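You operate a simulated robot arm through the tools that you are given. There is no shell and no other tool.

The job below is to be done with a simulated two-armed robot. You get a single attempt, and the scene is never put back.

## Task
Load the narrow blue board into the gluer and roll glue on it.
Fine: wind the bed to the end by the glue tank, lay the board square on it, gap set to THIN, wind it right through and leave it there; the other boards stay dry.

It is judged by the outcome, as a careful person would: the job done as asked, and still so three seconds after it is handed in. It fails if anything else is knocked over, pushed out of place, dropped, spilled or broken.

## Robot
Two 7-joint arms with fingered hands on one trunk that stands fixed in place. Base frame: the origin is at the foot of the trunk, x ahead of it, y to its left, z up. Lengths are in mm, angles in degrees, forces in N, time in s.
The left shoulder is at [99, 128, 1086], the right one opposite. Each reaches about 1156 mm from its shoulder. Payload 5 kg a hand.
The tool frame of a hand sits at the grasp point between the pads (the TCP): z along the fingers, y along the line on which they close. The tips reach 37 mm beyond it. The gripper opens to 124 mm; its body begins 43 mm behind the TCP. The gripper is a hand of 3 fingers: y runs from the thumb to the fingers, the wrist lies at [-21, -116, -203] in the tool frame, and closing takes about 1.5 s.
Orientation is that of the tool frame in the base frame, as a unit quaternion [x, y, z, w]. With the fingers straight down and the wrist toward the robot, the tool's x, y and z point along [0, 1, 0], [1, 0, 0] and [0, 0, -1] of the base frame.

## Interface
- The arms move only by the tool move_arm. It takes "left_steps", "right_steps" or both (then of equal length, played together; a hand with none holds still); each is a list of rows, each an object of numbers (a shift or turn left out is 0, a gripper value left out holds the last): "jaw": the finger opening in mm, from 0 to 124; "dx", "dy", "dz": the shift along the base's x, y, z in units of 30 mm (1.0 is 30 mm); "wx", "wy", "wz": the turn, a rotation vector about the base's x, y, z in units of 5 degrees (1.0 is 5 degrees). In form: [{"jaw": .., "dx": .., "dy": .., "dz": .., "wx": .., "wy": .., "wz": ..}, ...]. A call has 1 to 20 rows; each row shifts and turns the commanded pose from where the row before left it. A call with a number of a shift or a turn outside -1 to 1 is refused whole. Each row takes 0.2 s and may step no farther than 50 mm and 8.6 degrees from the row before; otherwise, or with a gripper value out of range, the whole call is refused. A pose out of reach is approached as far as the arm can. The call stops where the force on the tool passes 70 N (or 10 N more than at its start, if that is more) or the arm is blocked; 0.2 s more then pass. The fingers move at their own pace (about 45 mm/s each) and stop on an object; they squeeze with about 29 N. The grip force told is the motor's: it shows also when the fingers shut on nothing. Time passes only in rows, and 0.2 s behind the last, so rows that do not move let the fingers close. It gives the time, the measured TCP pose, the force on the tool (base axes), the opening and the grip force at its end, in the units of the frame above (readings bear some noise), with the torque about the TCP (base axes, N m) and any sound that the robot's microphone picked up.
- Cameras (640 x 400 px; columns grow to the right, rows downward): "scene" is now at [244.8, 61.1, 1261.5]; the picture's right is [0.68, -0.73, 0.00], its down [-0.31, -0.29, -0.90] and it looks along [0.66, 0.62, -0.43] (base axes); focal length 344 px, centre (320, 200). "left" rides on the left gripper at [-72, -104, -154] in its tool frame; the picture's right is [-0.83, -0.26, 0.49], its down [0.51, -0.72, 0.47] and it looks along [0.23, 0.64, 0.73] (tool axes); focal length 243 px, centre (320, 200). "right" rides on the right gripper at [72, -104, -154] in its tool frame; the picture's right is [-0.83, 0.26, -0.49], its down [-0.51, -0.72, 0.47] and it looks along [-0.23, 0.64, 0.73] (tool axes); focal length 243 px, centre (320, 200). There is no depth. A picture from a camera that has moved, and an enlarged one, comes with that camera's place and axes in the base frame and with its lens.
- grab_frame(camera): a new picture of that camera. The clock stands still meanwhile.
- raise_lower(by): moves the trunk up (or, below 0, down) by that many mm; the arms and the scene camera ride with it, the base frame stays. It gives what a move gives, with no picture.
- preshape(shape, hand): the hand has 3 fingers and takes this shape, open, in about a second: jaw (thumb against the fingers, like two jaws); tri (thumb and two fingers); tip (a fingertip pinch); poke (one finger out to press); point (the index stretched); flat (the hand flat); cup (the hand cupped); fist (a fist). The gripper value then closes the fingers along that shape, each until it touches; the sizes above hold for jaw. It gives what a move gives, with no picture.
- aim_head(pan, tilt): turns the head with the scene camera to pan (to the left, within 80 degrees either way) and tilt (down, from -29 to 69), counted from straight ahead of the robot (the tilt from the chest, where the trunk bows). It gives what a move gives.
- inspect(camera, box): a new picture of the part [left, top, right, bottom] of that camera's present view, enlarged. The clock stands still meanwhile.
- close_job(): hands the job in; it is judged then, once.

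Nothing tells you positions but the pictures and the camera data. Unless the task says otherwise, let go and move clear before handing in.

The tools are called after "Emit:" as name(argument=value, ...) on one line, values as JSON. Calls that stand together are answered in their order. move_arm: Moves the arms, as the interface text tells. Its arguments: {"type":"object","properties":{"left_steps":{"type":"array","items":{"type":"object","properties":{"jaw":{"type":"number"},"dx":{"type":"number"},"dy":{"type":"number"},"dz":{"type":"number"},"wx":{"type":"number"},"wy":{"type":"number"},"wz":{"type":"number"}}}},"right_steps":{"type":"array","items":{"type":"object","properties":{"jaw":{"type":"number"},"dx":{"type":"number"},"dy":{"type":"number"},"dz":{"type":"number"},"wx":{"type":"number"},"wy":{"type":"number"},"wz":{"type":"number"}}}}},"required":[]} The other tools are called the same way: raise_lower (by) moves the trunk up or down; preshape (shape, hand) gives the hand a shape; aim_head (pan, tilt) turns the head that bears the scene camera; grab_frame (camera) takes a picture; inspect (camera, box) takes an enlarged picture of a part of a camera's view; close_job () hands the job in.

At the start:

```text
time: 0.0
left_tool_pos: [546.6, 631.3, 1075.4]
left_tcp_rot: [0.707, 0.707, 0.0, 0.0]
left_force: [-0.5, 0.6, -0.1]
left_torque: [0.03, -0.02, 0.02]
left_opening: 123.8
left_gripper_force: 0.0
left_shape: jaw
right_tool_pos: [628.1, 120.0, 1127.6]
right_tcp_rot: [0.707, 0.707, 0.001, 0.001]
right_force: [-1.1, 0.9, -0.5]
right_torque: [0.01, 0.01, -0.01]
right_opening: 123.8
right_gripper_force: 0.1
right_shape: jaw
trunk travel left (down, up): [-275.0, 288.0]
head pan, tilt (commanded): [43.1, 25.3]
```

scene: 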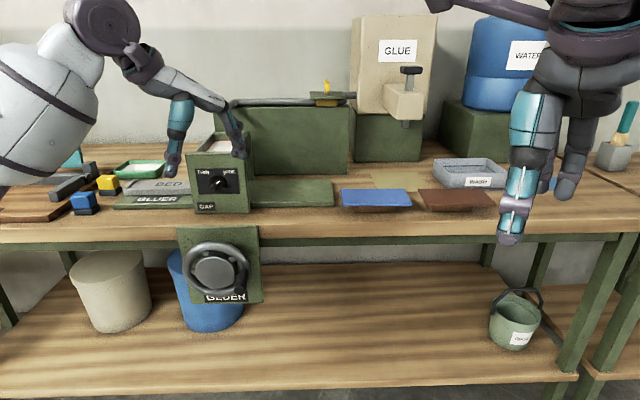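
right: 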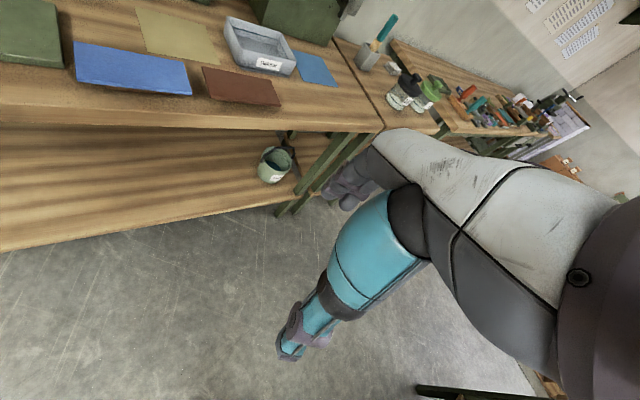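
left: 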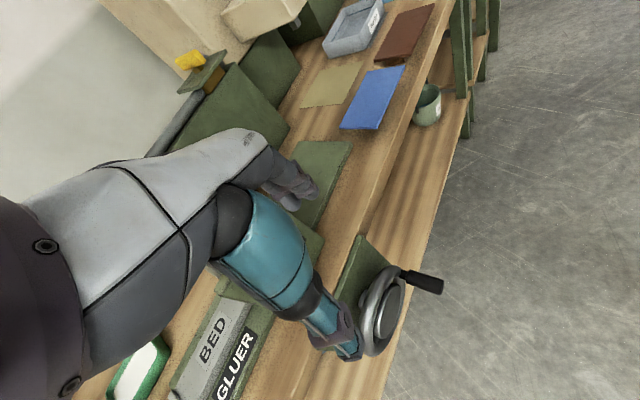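

I see a bench with a gluer (bed at its left end, gap knob, handwheel below), and several boards to the right, including at least two blue ones. I will look closer at all parts before moving.

Emit:
inspect(camera="scene", box=[0, 130, 260, 310])

Emit:
inspect(camera="scene", box=[220, 50, 520, 240])

Emit:
inspect(camera="right", box=[0, 0, 400, 200])

Emit:
inspect(camera="left", box=[80, 0, 480, 400])

```text
2.22 times, centred on (130, 220) of scene
camera zoom: at [244.8, 61.1, 1261.5], right [0.68, -0.73, 0.0], down [-0.31, -0.29, -0.9], along [0.66, 0.62, -0.43], focal length 764 px, centre (742, 156)
```

zoom: 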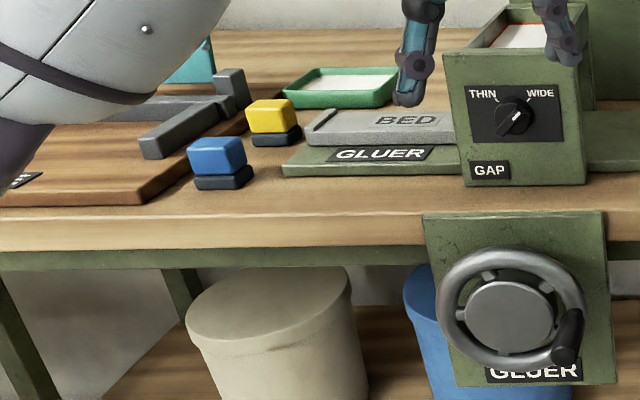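

```text
2.11 times, centred on (370, 145) of scene
camera zoom: at [244.8, 61.1, 1261.5], right [0.68, -0.73, 0.0], down [-0.31, -0.29, -0.9], along [0.66, 0.62, -0.43], focal length 724 px, centre (215, 316)
```

zoom: 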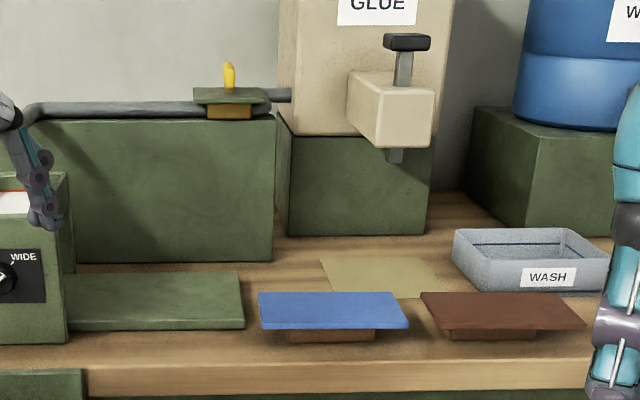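

```text
1.60 times, centred on (200, 100) of right
camera zoom: at [524.4, 194.2, 1280.9], right [0.26, -0.83, 0.49], down [-0.72, -0.51, -0.47], along [0.64, -0.23, -0.73], focal length 388 px, centre (512, 360)
```

zoom: 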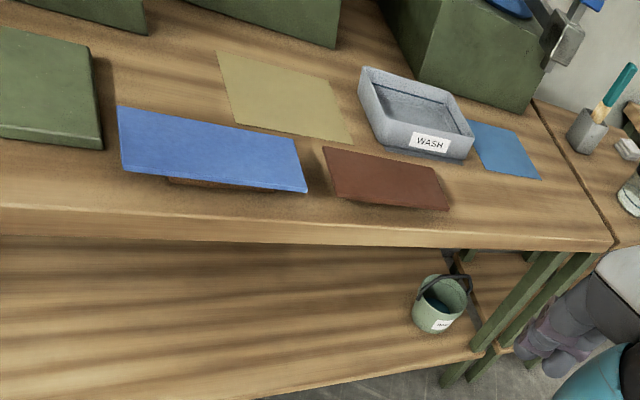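

```text
1.00 times, centred on (280, 200) of left (not enlarged: the box is as wide or as high as the picture)
camera zoom: at [441.9, 559.4, 1229.3], right [-0.26, -0.83, -0.49], down [-0.72, 0.51, -0.47], along [0.64, 0.23, -0.73], focal length 243 px, centre (360, 200)
```

zoom: 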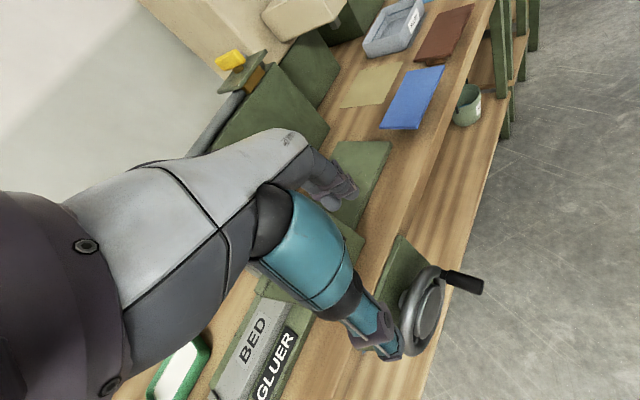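

The bench runs diagonally (its front faces the robot at about 43° left). I take the front blue board's top to be near z≈910 around (890,485). I will look around with the head to find all the boards and see the rest of the machine.

Emit:
aim_head(pan=20, tilt=30)

Emit:
grab_frame(camera="scene")

Emit:
aim_head(pan=65, tilt=35)

Emit:
grab_frame(camera="scene")

```text
time: 0.9
left_tool_pos: [546.0, 631.2, 1075.0]
left_tcp_rot: [0.707, 0.707, 0.0, 0.0]
left_force: [-0.1, -0.2, -0.5]
left_torque: [0.02, -0.01, 0.0]
left_opening: 123.6
left_gripper_force: 0.1
left_shape: jaw
right_tool_pos: [628.1, 122.1, 1127.2]
right_tcp_rot: [0.707, 0.707, 0.0, 0.001]
right_force: [0.8, -0.3, 0.4]
right_torque: [0.02, -0.01, -0.01]
right_opening: 123.6
right_gripper_force: 0.1
right_shape: jaw
trunk travel left (down, up): [-275.0, 288.0]
head pan, tilt (commanded): [20.0, 30.0]
```

```text
taken
camera scene: at [262.6, 29.1, 1254.1], right [0.34, -0.94, 0.0], down [-0.47, -0.17, -0.87], along [0.81, 0.3, -0.5], focal length 344 px, centre (320, 200)
```

scene: 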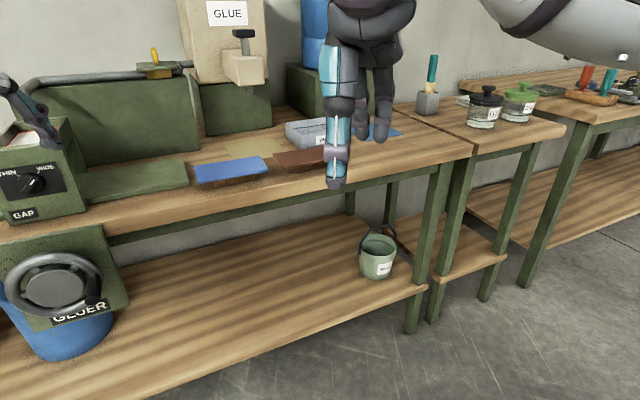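

```text
time: 2.0
left_tool_pos: [545.6, 631.4, 1076.2]
left_tcp_rot: [0.707, 0.707, 0.0, 0.0]
left_force: [0.4, 0.5, 0.0]
left_torque: [0.0, 0.0, 0.0]
left_opening: 123.8
left_gripper_force: 0.1
left_shape: jaw
right_tool_pos: [628.6, 121.9, 1126.5]
right_tcp_rot: [0.707, 0.707, 0.001, 0.001]
right_force: [0.9, 0.4, 0.1]
right_torque: [0.0, -0.01, 0.02]
right_opening: 123.6
right_gripper_force: 0.1
right_shape: jaw
trunk travel left (down, up): [-275.0, 288.0]
head pan, tilt (commanded): [65.0, 35.0]
```

```text
taken
camera scene: at [214.9, 77.9, 1246.3], right [0.91, -0.42, 0.0], down [-0.24, -0.52, -0.82], along [0.35, 0.74, -0.57], focal length 344 px, centre (320, 200)
```

scene: 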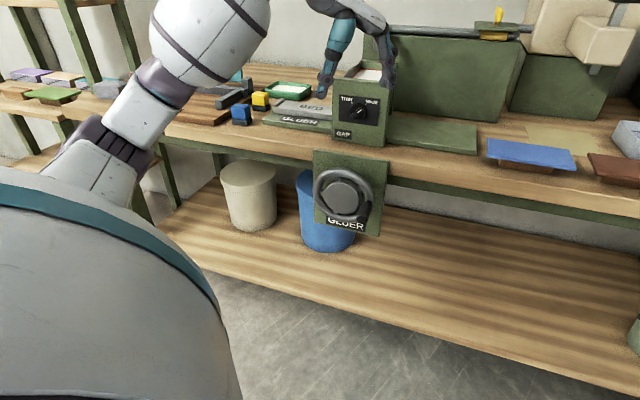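

The far blue sheet behind the wash tray and the beige one look wide (about 150×150 mm). The front blue board is about 160×90 mm, so that is the narrow one. I'll move the right arm aside and raise the left hand for a clearer look at the gluer.

Emit:
move_arm(left_steps=[{"dz": 1}, {"dz": 1}, {"dz": 1}, {"dz": 1}, {"dz": 1}, {"dz": 0}], right_steps=[{"dy": -1, "dx": -0.5}, {"dy": -1, "dx": -0.5}, {"dy": -1, "dx": -0.5}, {"dy": -1, "dx": -0.5}, {"dy": -1, "dx": -0.5}, {"dy": -1, "dx": -0.5}])

Emit:
aim_head(pan=43, tilt=32)

Emit:
grab_frame(camera="scene")

Emit:
grab_frame(camera="left")

```text
time: 3.4
left_tool_pos: [544.8, 631.5, 1225.4]
left_tcp_rot: [0.707, 0.707, 0.0, -0.001]
left_force: [0.2, 0.0, -0.2]
left_torque: [-0.01, 0.02, 0.02]
left_opening: 124.0
left_gripper_force: 0.0
left_shape: jaw
right_tool_pos: [538.0, -61.8, 1128.4]
right_tcp_rot: [0.707, 0.708, 0.0, 0.001]
right_force: [-0.1, -0.2, 0.2]
right_torque: [0.04, -0.04, 0.0]
right_opening: 123.5
right_gripper_force: 0.1
right_shape: jaw
trunk travel left (down, up): [-275.0, 288.0]
head pan, tilt (commanded): [65.0, 35.0]
```

```text
time: 4.2
left_tool_pos: [545.1, 631.7, 1225.0]
left_tcp_rot: [0.707, 0.707, 0.0, 0.001]
left_force: [-0.5, 0.7, -0.6]
left_torque: [0.02, 0.02, 0.01]
left_opening: 123.5
left_gripper_force: 0.1
left_shape: jaw
right_tool_pos: [539.2, -60.2, 1128.2]
right_tcp_rot: [0.707, 0.707, 0.0, 0.001]
right_force: [-0.1, -0.5, 0.5]
right_torque: [0.01, 0.04, -0.02]
right_opening: 123.9
right_gripper_force: 0.1
right_shape: jaw
trunk travel left (down, up): [-275.0, 288.0]
head pan, tilt (commanded): [43.0, 32.0]
```

```text
taken
camera scene: at [243.1, 59.2, 1251.0], right [0.68, -0.73, 0.0], down [-0.39, -0.36, -0.85], along [0.62, 0.58, -0.53], focal length 344 px, centre (320, 200)
```

scene: 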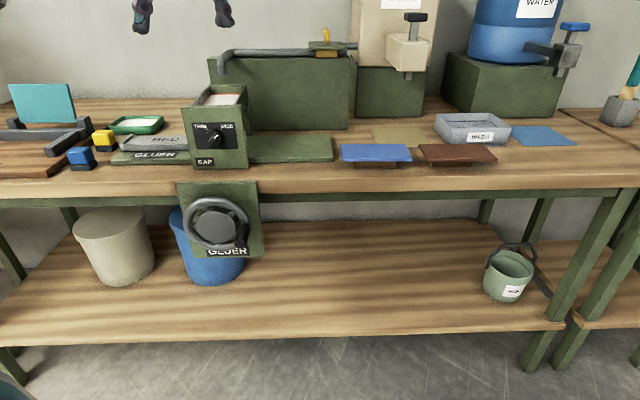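

```text
taken
camera left: at [441.2, 560.4, 1377.9], right [-0.26, -0.83, -0.49], down [-0.72, 0.51, -0.47], along [0.64, 0.23, -0.73], focal length 243 px, centre (320, 200)
```

left: 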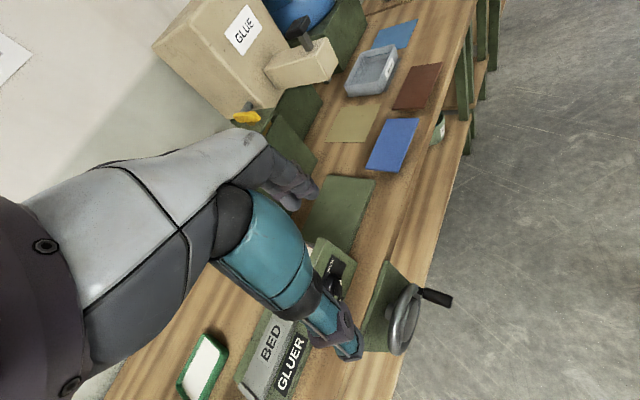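

Now the view is clear. The far blue board is nearly square (wide), and the front blue board is the narrow one. I'll zoom in on the details.

Emit:
inspect(camera="scene", box=[100, 70, 260, 170])

Emit:
inspect(camera="scene", box=[160, 160, 288, 270])

Emit:
inspect(camera="scene", box=[240, 110, 420, 200])

Emit:
inspect(camera="scene", box=[410, 90, 600, 190])

Emit:
inspect(camera="left", box=[220, 160, 480, 400])

Emit:
inspect(camera="left", box=[300, 20, 460, 180])

```text
4.00 times, centred on (180, 120) of scene
camera zoom: at [243.1, 59.2, 1251.0], right [0.68, -0.73, 0.0], down [-0.39, -0.36, -0.85], along [0.62, 0.58, -0.53], focal length 1376 px, centre (880, 520)
```

zoom: 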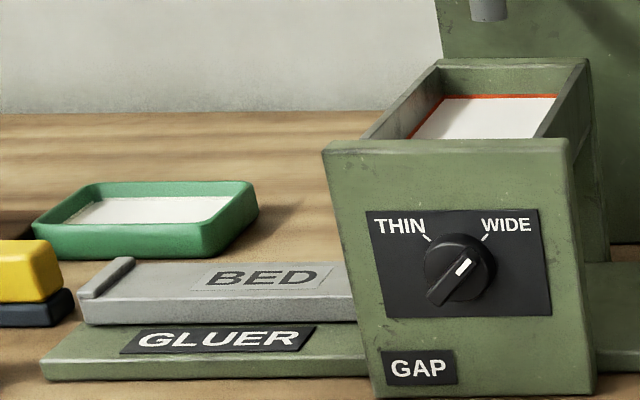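

```text
3.64 times, centred on (224, 215) of scene
camera zoom: at [243.1, 59.2, 1251.0], right [0.68, -0.73, 0.0], down [-0.39, -0.36, -0.85], along [0.62, 0.58, -0.53], focal length 1250 px, centre (669, 146)
```

zoom: 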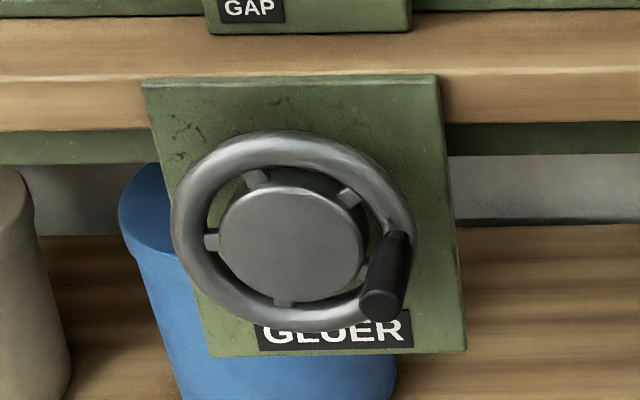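

```text
3.56 times, centred on (330, 155) of scene
camera zoom: at [243.1, 59.2, 1251.0], right [0.68, -0.73, 0.0], down [-0.39, -0.36, -0.85], along [0.62, 0.58, -0.53], focal length 1223 px, centre (284, 360)
```

zoom: 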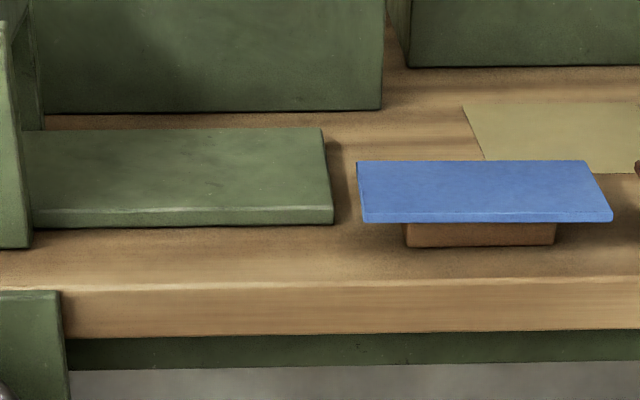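

```text
3.37 times, centred on (505, 140) of scene
camera zoom: at [243.1, 59.2, 1251.0], right [0.68, -0.73, 0.0], down [-0.39, -0.36, -0.85], along [0.62, 0.58, -0.53], focal length 1158 px, centre (-303, 402)
```

zoom: 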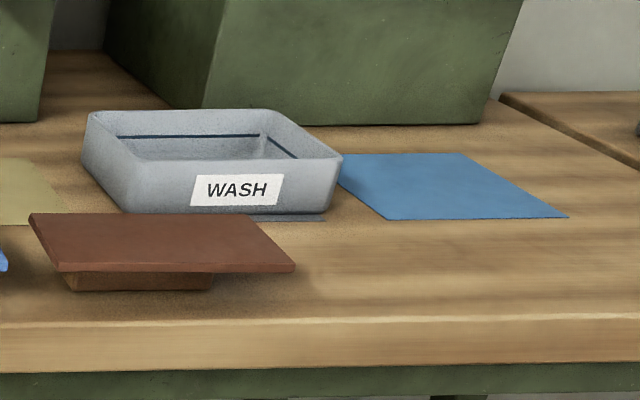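

```text
1.67 times, centred on (350, 280) of left
camera zoom: at [441.2, 560.4, 1377.9], right [-0.26, -0.83, -0.49], down [-0.72, 0.51, -0.47], along [0.64, 0.23, -0.73], focal length 404 px, centre (270, 67)
```

zoom: 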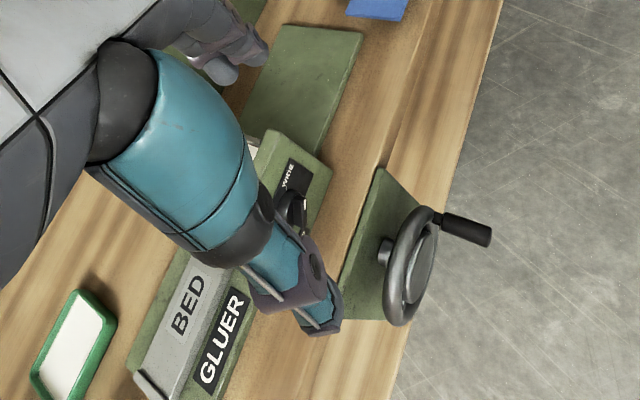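

```text
2.50 times, centred on (380, 100) of left
camera zoom: at [441.2, 560.4, 1377.9], right [-0.26, -0.83, -0.49], down [-0.72, 0.51, -0.47], along [0.64, 0.23, -0.73], focal length 606 px, centre (170, 450)
```

zoom: 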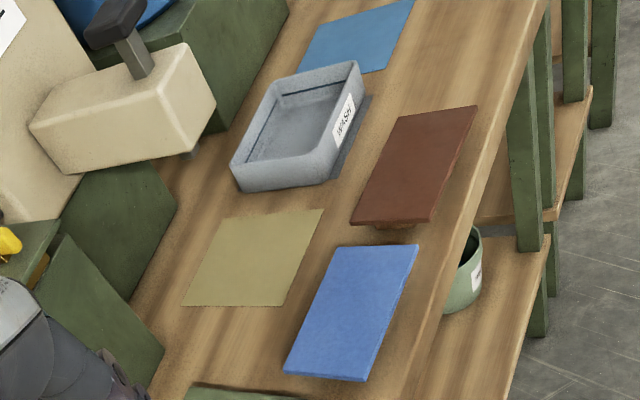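

The knob's white mark points to WIDE (upper right). The wheel centre is at about bench coordinates (along −80, depth 833, z 807) and the crank handle is at its right, pointing toward me. The bench is at 45°. I'll turn the left hand to point into the bench and bring it near the crank handle.

Emit:
move_arm(left_steps=[{"wz": 1, "dx": -0.23, "dy": -0.46}, {"wz": 1, "dx": -0.23, "dy": -0.46}, {"wz": 1, "dx": -0.23, "dy": -0.46}, {"wz": 1, "dx": -0.23, "dy": -0.46}, {"wz": 1, "dx": -0.23, "dy": -0.46}, {"wz": 1, "dx": -0.23, "dy": -0.46}, {"wz": 1, "dx": -0.23, "dy": -0.46}, {"wz": 1, "dx": -0.23, "dy": -0.46}, {"wz": 1, "dx": -0.23, "dy": -0.46}, {"wx": 0.98, "wy": -0.98}, {"wx": 0.98, "wy": -0.98}, {"wx": 0.98, "wy": -0.98}, {"wx": 0.98, "wy": -0.98}, {"wx": 0.98, "wy": -0.98}, {"wx": 0.98, "wy": -0.98}])

Emit:
grab_frame(camera="left")

Emit:
grab_frame(camera="scene")

```text
time: 7.5
left_tool_pos: [494.3, 514.1, 1235.4]
left_tcp_rot: [0.359, 0.864, 0.328, 0.136]
left_force: [0.2, 0.1, 0.2]
left_torque: [0.01, 0.02, 0.02]
left_opening: 123.7
left_gripper_force: 0.0
left_shape: jaw
left hand out of reach, approached as far as the arm can: row 15
right_tool_pos: [538.2, -60.2, 1127.0]
right_tcp_rot: [0.707, 0.708, 0.001, 0.0]
right_force: [0.1, 0.8, 1.0]
right_torque: [-0.01, 0.01, 0.01]
right_opening: 123.8
right_gripper_force: 0.0
right_shape: jaw
trunk travel left (down, up): [-275.0, 288.0]
head pan, tilt (commanded): [43.0, 32.0]
```

```text
taken
camera left: at [417.9, 337.0, 1281.2], right [0.68, -0.49, -0.54], down [-0.52, 0.2, -0.83], along [0.52, 0.85, -0.12], focal length 243 px, centre (320, 200)
```

left: 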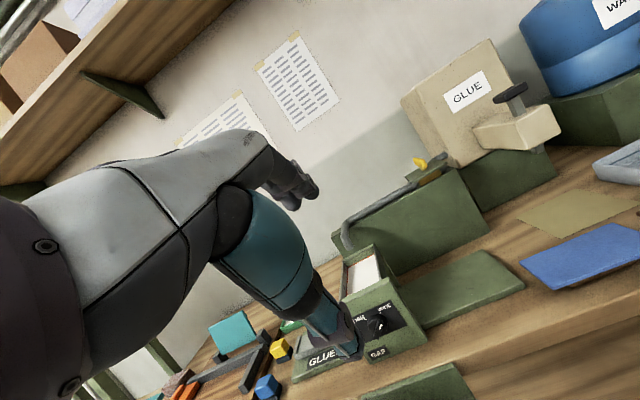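

```text
taken
camera scene: at [243.6, 59.7, 1250.9], right [0.68, -0.73, 0.0], down [-0.39, -0.36, -0.85], along [0.62, 0.58, -0.53], focal length 344 px, centre (320, 200)
```

scene: 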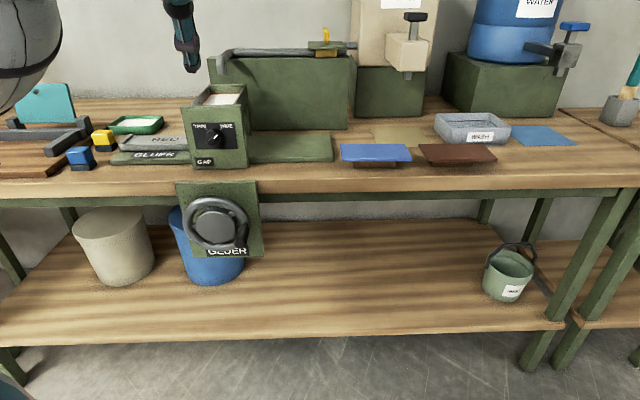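

Pitching hit a limit at this height, so I'll lower the hand first and then continue the pitch.

Emit:
move_arm(left_steps=[{"dz": -1}, {"dz": -1}, {"dz": -1}, {"dz": -1}, {"dz": -1}, {"dz": -1}, {"dz": -1}, {"dz": -1}, {"dz": -1}, {"wx": 0.98, "wy": -0.98}, {"wx": 0.98, "wy": -0.98}, {"wx": 0.98, "wy": -0.98}, {"wx": 0.98, "wy": -0.98}, {"wx": 0.98, "wy": -0.98}])

Emit:
grab_frame(camera="left")

Emit:
grab_frame(camera="scene")

```text
time: 10.4
left_tool_pos: [564.9, 563.0, 1001.7]
left_tcp_rot: [0.302, 0.727, 0.571, 0.236]
left_force: [0.4, -0.4, -0.1]
left_torque: [0.01, 0.01, -0.01]
left_opening: 123.9
left_gripper_force: 0.1
left_shape: jaw
left hand out of reach, approached as far as the arm can: row 1, 2, 3, 4, 5, 6, 7, 9, 10
right_tool_pos: [539.4, -60.6, 1127.9]
right_tcp_rot: [0.707, 0.708, 0.0, 0.001]
right_force: [-0.2, -0.1, -0.4]
right_torque: [-0.02, 0.0, -0.03]
right_opening: 123.5
right_gripper_force: 0.0
right_shape: jaw
trunk travel left (down, up): [-275.0, 288.0]
head pan, tilt (commanded): [43.0, 32.0]
```

```text
taken
camera left: at [492.1, 389.6, 936.3], right [0.88, -0.29, -0.37], down [-0.16, 0.56, -0.81], along [0.45, 0.77, 0.45], focal length 243 px, centre (320, 200)
```

left: 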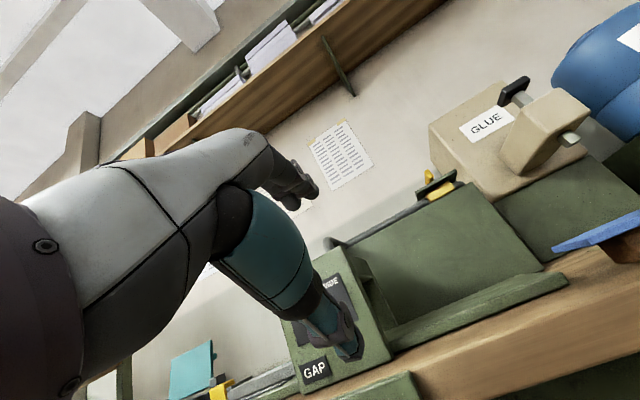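

```text
taken
camera scene: at [243.3, 58.9, 1251.0], right [0.68, -0.73, 0.0], down [-0.39, -0.36, -0.85], along [0.62, 0.58, -0.53], focal length 344 px, centre (320, 200)
```

scene: 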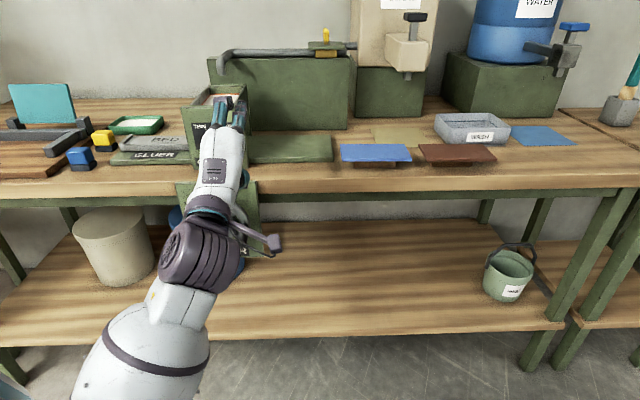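

The hand is now nearly horizontal in front of the tower. I'll come back and down in step, stopping short of the crank handle.

Emit:
move_arm(left_steps=[{"dx": -0.444, "dy": -0.228, "dz": -0.85, "wx": 0.98, "wy": -0.98}, {"dx": -0.444, "dy": -0.228, "dz": -0.85, "wx": 0.98, "wy": -0.98}, {"dx": -0.444, "dy": -0.228, "dz": -0.85}, {"dx": -0.444, "dy": -0.228, "dz": -0.85}, {"dx": -0.206, "dy": -0.206, "dz": -0.85}, {"dx": -0.206, "dy": -0.206, "dz": -0.85}])

Emit:
grab_frame(camera="scene")

Emit:
grab_frame(camera="left")

```text
time: 11.7
left_tool_pos: [517.8, 551.0, 951.1]
left_tcp_rot: [0.271, 0.587, 0.711, 0.276]
left_force: [0.5, -0.3, 0.9]
left_torque: [-0.02, 0.01, 0.01]
left_opening: 124.1
left_gripper_force: 0.0
left_shape: jaw
right_tool_pos: [539.2, -59.1, 1126.3]
right_tcp_rot: [0.707, 0.707, 0.0, -0.001]
right_force: [0.2, -0.5, 1.0]
right_torque: [0.0, 0.0, 0.0]
right_opening: 123.7
right_gripper_force: 0.0
right_shape: jaw
trunk travel left (down, up): [-275.0, 288.0]
head pan, tilt (commanded): [43.0, 32.0]
stopped in row 6 (left hand): the arm was blocked; the commanded pose is now the measured one
```

```text
taken
camera scene: at [243.3, 59.7, 1250.5], right [0.68, -0.73, 0.0], down [-0.39, -0.36, -0.85], along [0.62, 0.58, -0.53], focal length 344 px, centre (320, 200)
```

scene: 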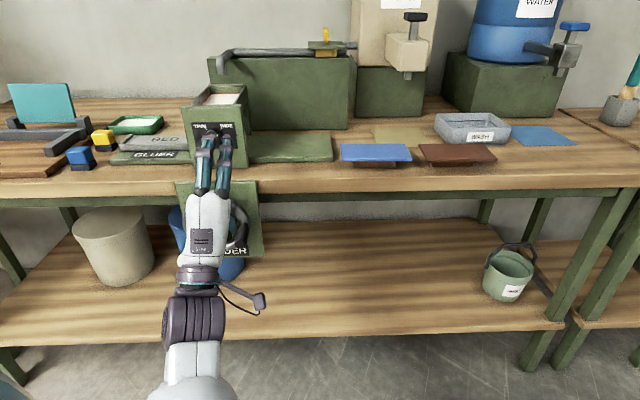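

```text
taken
camera left: at [467.5, 411.8, 818.5], right [0.95, -0.21, -0.23], down [0.03, 0.8, -0.6], along [0.31, 0.57, 0.76], focal length 243 px, centre (320, 200)
```

left: 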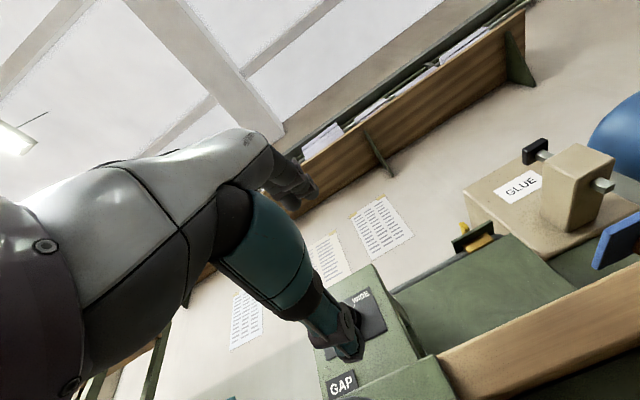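

The left arm is cramped for pointing into the bench this close to its shoulder, so it stalled. The right arm, coming from farther away, should suit the crank better. I'll bring the left hand back to fingers-down and park it up and to the left.

Emit:
move_arm(left_steps=[{"wx": -0.98, "wy": 0.98, "dz": 0.5}, {"wx": -0.98, "wy": 0.98, "dz": 0.5}, {"wx": -0.98, "wy": 0.98, "dz": 0.5}, {"wx": -0.98, "wy": 0.98, "dz": 0.5}, {"wx": -0.98, "wy": 0.98, "dz": 0.5}, {"wx": -0.98, "wy": 0.98, "dz": 0.5, "dx": -0.5, "dy": 0.5}, {"wx": -0.98, "wy": 0.98, "dz": 0.5, "dx": -0.5, "dy": 0.5}, {"wx": -0.98, "wy": 0.98, "dz": 0.5, "dx": -0.5, "dy": 0.5}, {"wx": -0.98, "wy": 0.98, "dz": 0.5, "dx": -0.5, "dy": 0.5}, {"wx": -0.98, "wy": 0.98, "dz": 0.5, "dx": -0.5, "dy": 0.5}, {"wx": -0.98, "wy": 0.98, "dz": 0.5, "dx": -0.5, "dy": 0.5}, {"wx": -0.98, "wy": 0.98, "dz": 0.5, "dx": -0.5, "dy": 0.5}, {"wx": -0.98, "wy": 0.98, "dz": 0.5, "dx": -0.5, "dy": 0.5}, {"wx": -0.6, "wy": 0.6, "dz": 0.5, "dx": -0.5, "dy": 0.5}])

Emit:
grab_frame(camera="scene")

```text
time: 14.7
left_tool_pos: [419.8, 718.7, 1144.8]
left_tcp_rot: [0.41, 0.911, 0.038, 0.022]
left_force: [-1.0, 0.1, -0.3]
left_torque: [-0.01, -0.05, -0.01]
left_opening: 123.9
left_gripper_force: 0.1
left_shape: jaw
left hand out of reach, approached as far as the arm can: row 4, 5, 6
right_tool_pos: [537.4, -60.2, 1128.3]
right_tcp_rot: [0.707, 0.707, 0.001, 0.001]
right_force: [-0.4, 0.1, -0.5]
right_torque: [-0.01, -0.02, 0.01]
right_opening: 123.7
right_gripper_force: 0.1
right_shape: jaw
trunk travel left (down, up): [-275.0, 288.0]
head pan, tilt (commanded): [43.0, 32.0]
```

```text
taken
camera scene: at [242.3, 59.3, 1251.2], right [0.68, -0.73, 0.0], down [-0.39, -0.36, -0.85], along [0.62, 0.58, -0.53], focal length 344 px, centre (320, 200)
```

scene: 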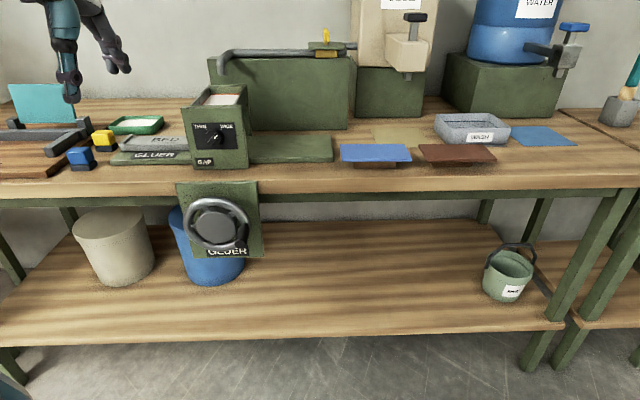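

The left hand is out of the way. Now I'll bring the right hand across, turning it to point into the bench.

Emit:
move_arm(left_steps=[{"dx": -1, "dz": 0.4}, {"dx": -1, "dz": 0.4}, {"dx": -1, "dz": 0.4}, {"dx": -0.5, "dz": 0.4}, {}, {}, {}, {}, {}, {}, {}, {}, {}, {}, {}, {}, {}], right_steps=[{"wz": 0.9, "dy": 0.8, "dz": -0.8}, {"wz": 0.9, "dy": 0.8, "dz": -0.8}, {"wz": 0.9, "dy": 0.8, "dz": -0.8}, {"wz": 0.9, "dy": 0.8, "dz": -0.8}, {"wz": 0.9, "dy": 0.8, "dz": -0.8}, {"wz": 0.9, "dy": 0.8, "dz": -0.8}, {"wz": 0.9, "dy": 0.8, "dz": -0.8}, {"wz": 0.9, "dy": 0.8, "dz": -0.8}, {"wz": 0.9, "dy": 0.8, "dz": -0.8}, {"wz": 0.9, "dy": 0.8, "dz": -0.8}, {"wx": 0.98, "wy": -0.98}, {"wx": 0.98, "wy": -0.98}, {"wx": 0.98, "wy": -0.98}, {"wx": 0.98, "wy": -0.98}, {"wx": 0.98, "wy": -0.98}, {"wx": 0.98, "wy": -0.98}, {"wx": 0.98, "wy": -0.98}])

Emit:
grab_frame(camera="scene")

Emit:
grab_frame(camera="right")

```text
time: 18.3
left_tool_pos: [315.5, 717.8, 1192.1]
left_tcp_rot: [0.409, 0.911, 0.039, 0.022]
left_force: [-0.1, -0.4, -0.4]
left_torque: [0.04, -0.05, -0.03]
left_opening: 123.9
left_gripper_force: 0.1
left_shape: jaw
right_tool_pos: [534.5, 181.9, 889.2]
right_tcp_rot: [0.346, 0.9, 0.252, 0.081]
right_force: [-0.2, -0.3, -1.2]
right_torque: [0.12, -0.08, -0.01]
right_opening: 124.1
right_gripper_force: 0.1
right_shape: jaw
right hand out of reach, approached as far as the arm can: row 15, 16, 17
trunk travel left (down, up): [-275.0, 288.0]
head pan, tilt (commanded): [43.0, 32.0]
```

```text
taken
camera scene: at [243.2, 58.4, 1250.6], right [0.68, -0.73, 0.0], down [-0.39, -0.36, -0.85], along [0.62, 0.58, -0.53], focal length 344 px, centre (320, 200)
```

scene: 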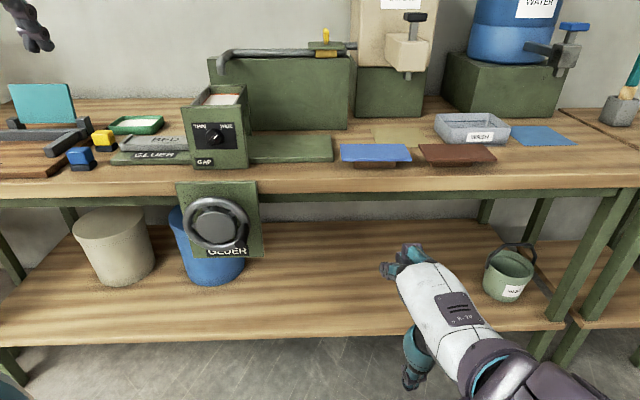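

```text
taken
camera right: at [370.2, 103.2, 970.4], right [0.61, -0.58, 0.53], down [0.11, -0.61, -0.79], along [0.78, 0.54, -0.31], focal length 243 px, centre (320, 200)
```

right: 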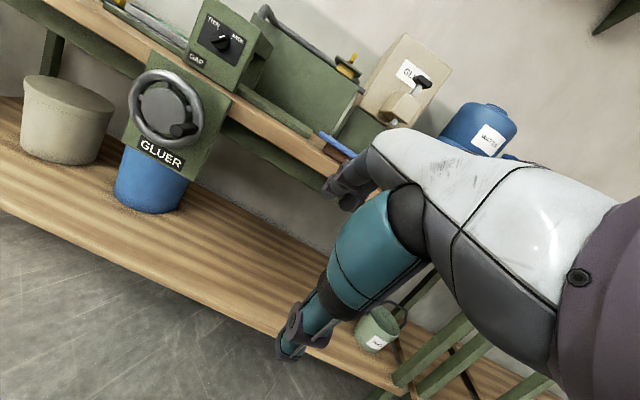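

The pitch is limited close to the body; I'll move the hand out toward the wheel first, then keep pitching.

Emit:
move_arm(right_steps=[{"dy": 1, "dx": -0.15}, {"dy": 1, "dx": -0.15}, {"dy": 1, "dx": -0.15}, {"dy": 1, "dx": -0.15}, {"dy": 1, "dx": -0.15}, {"dy": 1, "dx": -0.15}, {"dy": 1, "dx": -0.15}, {"dy": 1, "dx": -0.15}, {"dy": 1, "dx": -0.15}, {"wx": 0.9, "wy": -0.9}, {"wx": 0.9, "wy": -0.9}, {"wx": 0.9, "wy": -0.9}, {"wx": 0.9, "wy": -0.9}])

Emit:
grab_frame(camera="scene")

```text
time: 21.1
left_tool_pos: [316.5, 718.2, 1193.4]
left_tcp_rot: [0.409, 0.911, 0.038, 0.022]
left_force: [0.2, 0.1, -0.3]
left_torque: [0.03, 0.01, 0.0]
left_opening: 124.1
left_gripper_force: 0.2
left_shape: jaw
right_tool_pos: [557.0, 226.8, 874.9]
right_tcp_rot: [0.309, 0.889, 0.323, 0.096]
right_force: [-0.4, 0.0, 0.3]
right_torque: [0.03, 0.0, -0.02]
right_opening: 123.8
right_gripper_force: 0.0
right_shape: jaw
right hand out of reach, approached as far as the arm can: row 1, 2, 3, 4, 5, 6, 7, 8, 9, 10, 11, 12, 13
trunk travel left (down, up): [-275.0, 288.0]
head pan, tilt (commanded): [43.0, 32.0]
```

```text
taken
camera scene: at [242.8, 58.9, 1251.2], right [0.68, -0.73, 0.0], down [-0.39, -0.36, -0.85], along [0.62, 0.58, -0.53], focal length 344 px, centre (320, 200)
```

scene: 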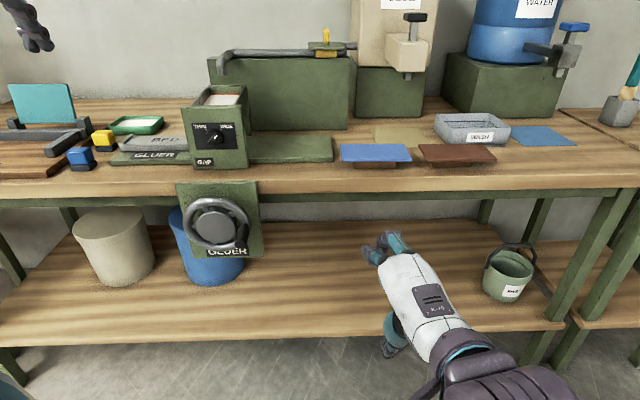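

The thumb-down orientation runs the wrists into their limits. The left hand with its closing line horizontal (wrist to the left) should be more natural. I'll send the right arm home and re-orient the left.

Emit:
move_arm(right_steps=[{"wx": -0.93, "wy": 0.93, "dy": -1, "dz": 0.5}, {"wx": -0.93, "wy": 0.93, "dy": -1, "dz": 0.5}, {"wx": -0.93, "wy": 0.93, "dy": -1, "dz": 0.5}, {"wx": -0.93, "wy": 0.93, "dy": -1, "dz": 0.5}, {"wx": -0.93, "wy": 0.93, "dy": -1, "dz": 0.5}, {"wx": -0.93, "wy": 0.93, "dy": -1, "dz": 0.5}, {"wz": -1, "dy": -1, "dz": 0.5}, {"wz": -1, "dy": -1, "dz": 0.5}, {"wz": -1, "dy": -1, "dz": 0.5}, {"wz": -1, "dy": -1, "dz": 0.5}, {"wz": -1, "dz": 0.5}, {"wz": -1, "dz": 0.5}, {"wz": -1, "dz": 0.5}, {"wz": -1, "dz": 0.5}, {"wz": -1}, {}, {}, {}], left_steps=[{"wz": -1}, {"wz": -1}, {"wz": -1}, {"wz": -1}, {"wz": -1}, {"wz": -1}, {"wz": -1}, {"wz": -1}, {"wz": -1}, {"wz": -1}, {"wz": -1}, {"wz": -1}, {"wz": -1}, {"wz": -1}, {"wz": -1}, {"wz": -1}, {"wz": -1}, {"wz": -1}])

```text
time: 24.9
left_tool_pos: [314.6, 718.3, 1194.1]
left_tcp_rot: [0.934, 0.354, 0.01, 0.043]
left_force: [0.0, -0.2, -0.2]
left_torque: [0.01, -0.01, -0.03]
left_opening: 124.1
left_gripper_force: 0.0
left_shape: jaw
right_tool_pos: [554.2, -72.1, 1084.6]
right_tcp_rot: [0.677, 0.734, 0.035, -0.038]
right_force: [1.1, -0.4, -0.3]
right_torque: [0.03, 0.0, 0.0]
right_opening: 124.0
right_gripper_force: 0.1
right_shape: jaw
trunk travel left (down, up): [-275.0, 288.0]
head pan, tilt (commanded): [43.0, 32.0]
```

Emit:
move_arm(left_steps=[{"dx": 0.25, "dy": -0.39, "dz": -0.98}, {"dx": 0.25, "dy": -0.39, "dz": -0.98}, {"dx": 0.25, "dy": -0.39, "dz": -0.98}, {"dx": 0.25, "dy": -0.39, "dz": -0.98}, {"dx": 0.25, "dy": -0.39, "dz": -0.98}, {"dx": 0.25, "dy": -0.39, "dz": -0.98}, {"dx": 0.25, "dy": -0.39, "dz": -0.98}, {"dx": 0.25, "dy": -0.39, "dz": -0.98}, {"wx": 0.98, "wy": -0.98}, {"wx": 0.98, "wy": -0.98}, {"wx": 0.98, "wy": -0.98}, {"wx": 0.98, "wy": -0.98}, {"wx": 0.98, "wy": -0.98}, {"wx": 0.98, "wy": -0.98}, {"wx": 0.98, "wy": -0.98}])

Emit:
grab_frame(camera="scene")

Emit:
grab_frame(camera="left")

```text
time: 28.1
left_tool_pos: [375.0, 626.8, 958.0]
left_tcp_rot: [0.861, 0.307, 0.385, -0.13]
left_force: [-0.3, -0.9, -0.4]
left_torque: [0.01, 0.01, 0.02]
left_opening: 123.9
left_gripper_force: 0.2
left_shape: jaw
right_tool_pos: [554.1, -72.0, 1084.6]
right_tcp_rot: [0.677, 0.734, 0.035, -0.038]
right_force: [0.0, 0.1, -0.9]
right_torque: [-0.01, 0.02, 0.03]
right_opening: 123.9
right_gripper_force: 0.0
right_shape: jaw
trunk travel left (down, up): [-275.0, 288.0]
head pan, tilt (commanded): [43.0, 32.0]
```

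```text
taken
camera scene: at [242.9, 59.0, 1251.1], right [0.68, -0.73, 0.0], down [-0.39, -0.36, -0.85], along [0.62, 0.58, -0.53], focal length 344 px, centre (320, 200)
```

scene: 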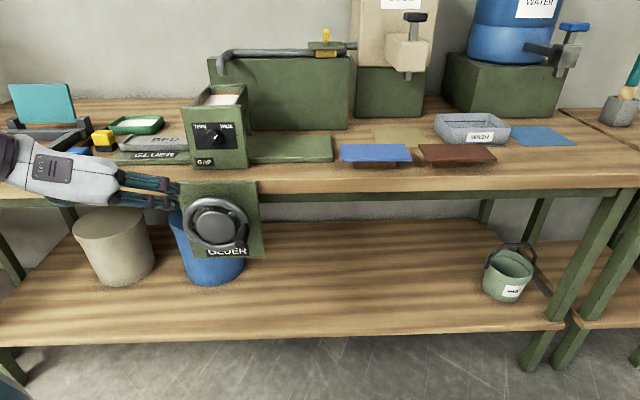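

```text
taken
camera left: at [182.2, 605.3, 1005.3], right [-0.3, 0.07, -0.95], down [0.08, 1.0, 0.05], along [0.95, -0.06, -0.31], focal length 243 px, centre (320, 200)
```

left: 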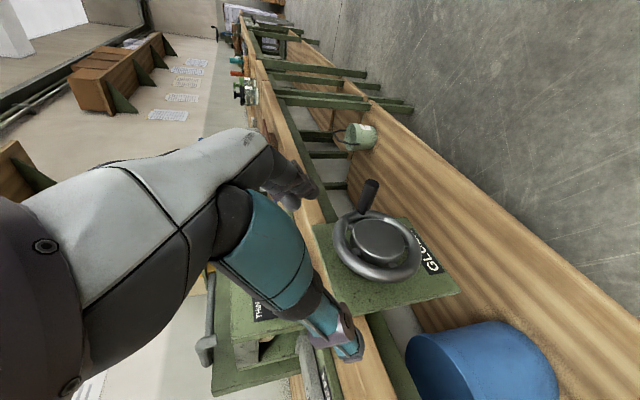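

That orientation works. I'll continue to pitch up to horizontal.

Emit:
move_arm(left_steps=[{"wx": 0.98, "wy": -0.98}, {"wx": 0.98, "wy": -0.98}, {"wx": 0.98, "wy": -0.98}, {"wx": 0.98, "wy": -0.98}, {"wx": 0.98, "wy": -0.98}])

Emit:
grab_frame(camera="left")

```text
time: 29.3
left_tool_pos: [374.5, 624.2, 958.2]
left_tcp_rot: [0.712, 0.239, 0.614, -0.24]
left_force: [-0.1, 0.9, 0.3]
left_torque: [0.02, -0.01, 0.03]
left_opening: 123.8
left_gripper_force: 0.0
left_shape: jaw
right_tool_pos: [554.7, -71.2, 1084.1]
right_tcp_rot: [0.678, 0.734, 0.034, -0.038]
right_force: [-0.8, -0.7, 0.2]
right_torque: [0.0, -0.01, -0.01]
right_opening: 123.8
right_gripper_force: 0.0
right_shape: jaw
trunk travel left (down, up): [-275.0, 288.0]
head pan, tilt (commanded): [43.0, 32.0]
```

```text
taken
camera left: at [182.0, 604.8, 911.6], right [0.1, 0.48, -0.87], down [-0.03, 0.88, 0.48], along [0.99, -0.02, 0.1], focal length 243 px, centre (320, 200)
```

left: 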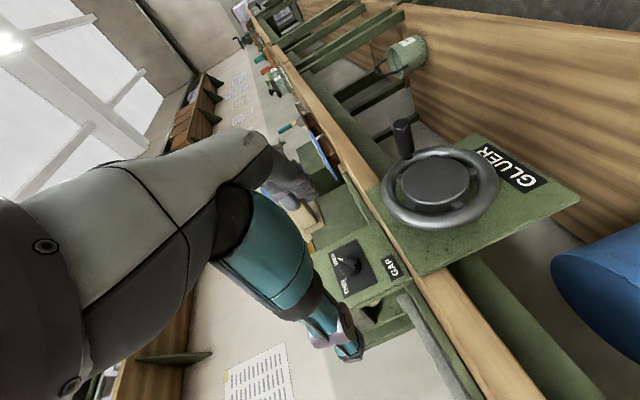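

The hand is nearly horizontal and fully reachable. I'll square it up and move it in front of the crank handle.

Emit:
move_arm(left_steps=[{"wz": 1, "jaw": 70}, {"wx": 1, "wy": -1}, {"dx": 0.471, "dy": -0.471, "dz": -0.67}, {"dx": 0.471, "dy": -0.471, "dz": -0.67}, {"dx": 0.471, "dy": -0.471, "dz": -0.67}, {"dx": 0.471, "dy": -0.471, "dz": -0.67}, {"dx": 0.471, "dy": -0.471, "dz": -0.67}, {"dx": 0.471, "dy": -0.471, "dz": -0.67}, {"dx": 0.471, "dy": -0.471, "dz": -0.67}, {"dx": 0.471, "dy": -0.471, "dz": -0.67}])

Emit:
grab_frame(camera="left")

Emit:
inspect(camera="scene", box=[100, 140, 340, 290])

```text
time: 31.5
left_tool_pos: [487.2, 511.3, 798.5]
left_tcp_rot: [0.663, 0.256, 0.643, -0.284]
left_force: [0.0, 0.4, 0.2]
left_torque: [0.0, -0.02, -0.01]
left_opening: 70.5
left_gripper_force: 0.0
left_shape: jaw
right_tool_pos: [555.2, -70.2, 1085.2]
right_tcp_rot: [0.677, 0.734, 0.033, -0.04]
right_force: [0.0, -0.4, 0.1]
right_torque: [0.02, 0.01, 0.02]
right_opening: 123.9
right_gripper_force: 0.0
right_shape: jaw
trunk travel left (down, up): [-275.0, 288.0]
head pan, tilt (commanded): [43.0, 32.0]
```

```text
taken
camera left: at [301.6, 480.0, 732.0], right [0.13, 0.56, -0.82], down [-0.15, 0.83, 0.54], along [0.98, 0.06, 0.19], focal length 243 px, centre (320, 200)
```

left: 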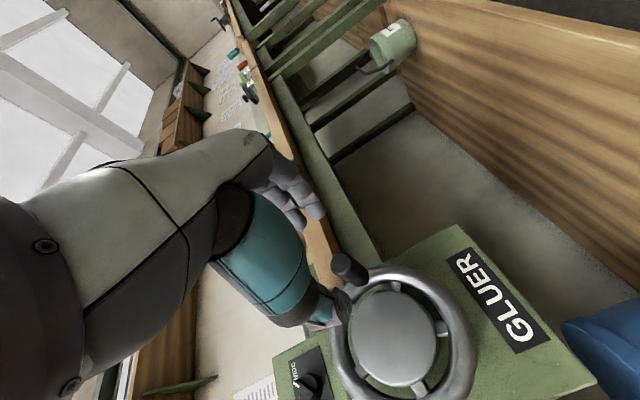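

```text
2.67 times, centred on (220, 215) of scene
camera zoom: at [243.6, 59.4, 1250.9], right [0.68, -0.73, 0.0], down [-0.39, -0.36, -0.85], along [0.62, 0.58, -0.53], focal length 917 px, centre (587, 160)
```

zoom: 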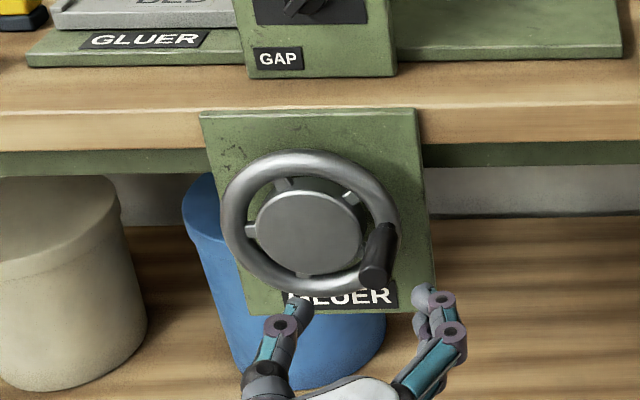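

The fingers straddle the handle's axis. I'll move in along the handle and close on it.

Emit:
move_arm(left_steps=[{"dx": 0.55, "dy": 0.5}, {"dx": 0.525, "dy": 0.525}, {"dx": 0.525, "dy": 0.525}, {"dx": 0.525, "dy": 0.525}, {"jaw": 10}, {}, {}, {}, {}, {}])

Emit:
inspect(camera="scene", box=[100, 140, 340, 290])

Emit:
grab_frame(camera="left")

```text
time: 33.7
left_tool_pos: [551.0, 574.5, 797.0]
left_tcp_rot: [0.663, 0.256, 0.643, -0.285]
left_force: [-5.6, -1.4, 0.7]
left_torque: [0.01, 0.01, 0.3]
left_opening: 15.3
left_gripper_force: 28.7
left_shape: jaw
right_tool_pos: [554.7, -72.1, 1085.8]
right_tcp_rot: [0.678, 0.734, 0.034, -0.039]
right_force: [-0.5, -0.1, 0.5]
right_torque: [0.0, -0.03, -0.03]
right_opening: 124.0
right_gripper_force: 0.1
right_shape: jaw
trunk travel left (down, up): [-275.0, 288.0]
head pan, tilt (commanded): [43.0, 32.0]
```

```text
2.67 times, centred on (220, 215) of scene
camera zoom: at [242.5, 59.0, 1251.1], right [0.68, -0.73, 0.0], down [-0.39, -0.36, -0.85], along [0.62, 0.58, -0.53], focal length 917 px, centre (587, 160)
```

zoom: 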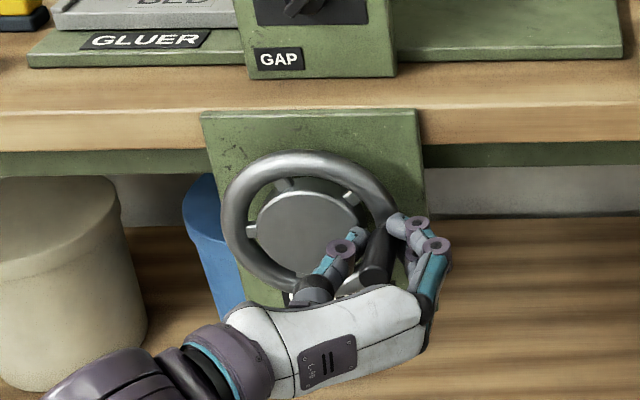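

```text
taken
camera left: at [365.6, 541.9, 731.1], right [0.13, 0.56, -0.82], down [-0.15, 0.83, 0.54], along [0.98, 0.06, 0.19], focal length 243 px, centre (320, 200)
```

left: 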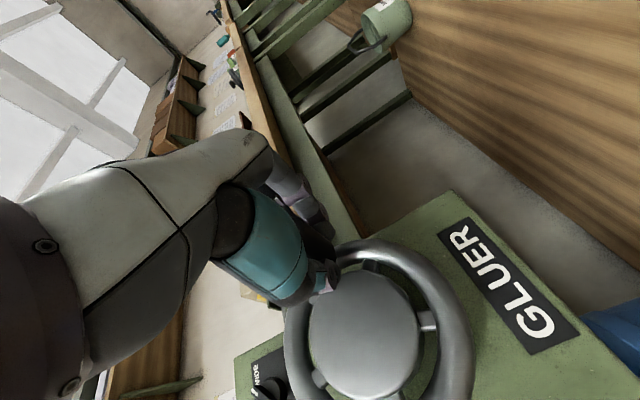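

The handle is gripped. I'll try turning the wheel clockwise a little and watch forces and the bed.

Emit:
move_arm(left_steps=[{"dz": -0.387}, {"dx": -0.047, "dy": 0.047, "dz": -0.383}, {"dx": -0.094, "dy": 0.094, "dz": -0.367}, {"dx": -0.137, "dy": 0.137, "dz": -0.337}, {}])

Emit:
inspect(camera="scene", box=[100, 100, 340, 290])

```text
time: 34.9
left_tool_pos: [543.8, 583.2, 752.4]
left_tcp_rot: [0.664, 0.256, 0.643, -0.284]
left_force: [0.0, 0.1, -0.8]
left_torque: [0.03, -0.03, 0.03]
left_opening: 12.0
left_gripper_force: 28.5
left_shape: jaw
right_tool_pos: [556.2, -71.4, 1084.2]
right_tcp_rot: [0.677, 0.734, 0.032, -0.038]
right_force: [1.2, 0.5, -0.2]
right_torque: [0.0, -0.01, 0.02]
right_opening: 124.1
right_gripper_force: 0.1
right_shape: jaw
trunk travel left (down, up): [-275.0, 288.0]
head pan, tilt (commanded): [43.0, 32.0]
```

```text
2.11 times, centred on (220, 195) of scene
camera zoom: at [243.9, 59.9, 1250.7], right [0.68, -0.73, 0.0], down [-0.39, -0.36, -0.85], along [0.62, 0.58, -0.53], focal length 724 px, centre (530, 210)
```

zoom: 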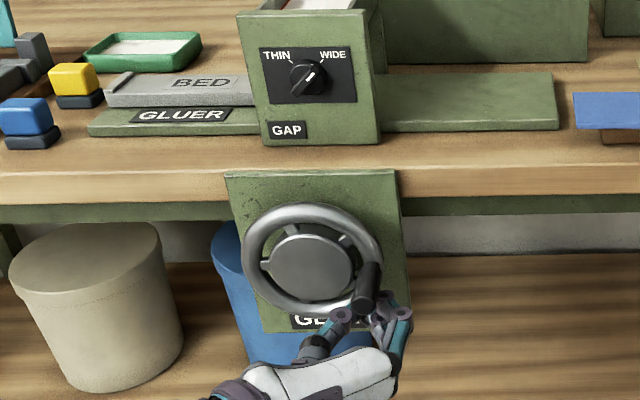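

The fingers slipped down off the handle and the wheel stayed put, so the bed is at its stop that way. I'll open, go back to the handle, grip, and try counter-clockwise (handle going up).

Emit:
move_arm(left_steps=[{"jaw": 75}, {}, {}, {}, {"dx": 0.15, "dy": -0.15, "dz": 0.8}, {"dx": 0.14, "dy": -0.14, "dz": 0.8}, {"jaw": 5}, {}, {}, {}, {}, {}, {}])

Emit:
inspect(camera="scene", box=[160, 160, 288, 270])

```text
time: 37.7
left_tool_pos: [551.1, 573.8, 801.0]
left_tcp_rot: [0.663, 0.256, 0.643, -0.284]
left_force: [-1.9, 5.6, 3.5]
left_torque: [-0.03, -0.06, 0.13]
left_opening: 10.3
left_gripper_force: 28.3
left_shape: jaw
right_tool_pos: [555.1, -70.4, 1086.0]
right_tcp_rot: [0.677, 0.734, 0.034, -0.037]
right_force: [-0.5, 0.0, 0.8]
right_torque: [-0.02, 0.04, -0.03]
right_opening: 124.0
right_gripper_force: 0.0
right_shape: jaw
trunk travel left (down, up): [-275.0, 288.0]
head pan, tilt (commanded): [43.0, 32.0]
```

```text
3.64 times, centred on (224, 215) of scene
camera zoom: at [242.7, 59.5, 1251.1], right [0.68, -0.73, 0.0], down [-0.39, -0.36, -0.85], along [0.62, 0.58, -0.53], focal length 1250 px, centre (669, 146)
```

zoom: 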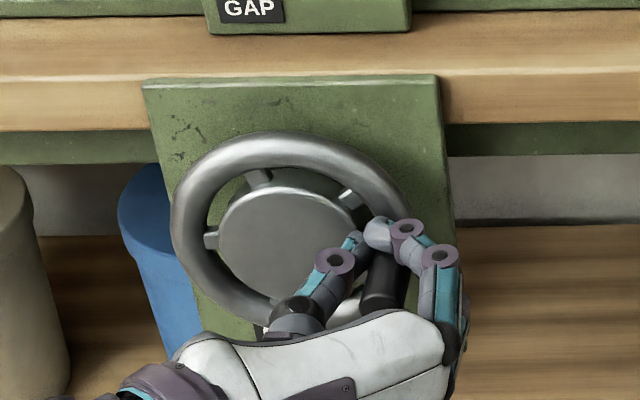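

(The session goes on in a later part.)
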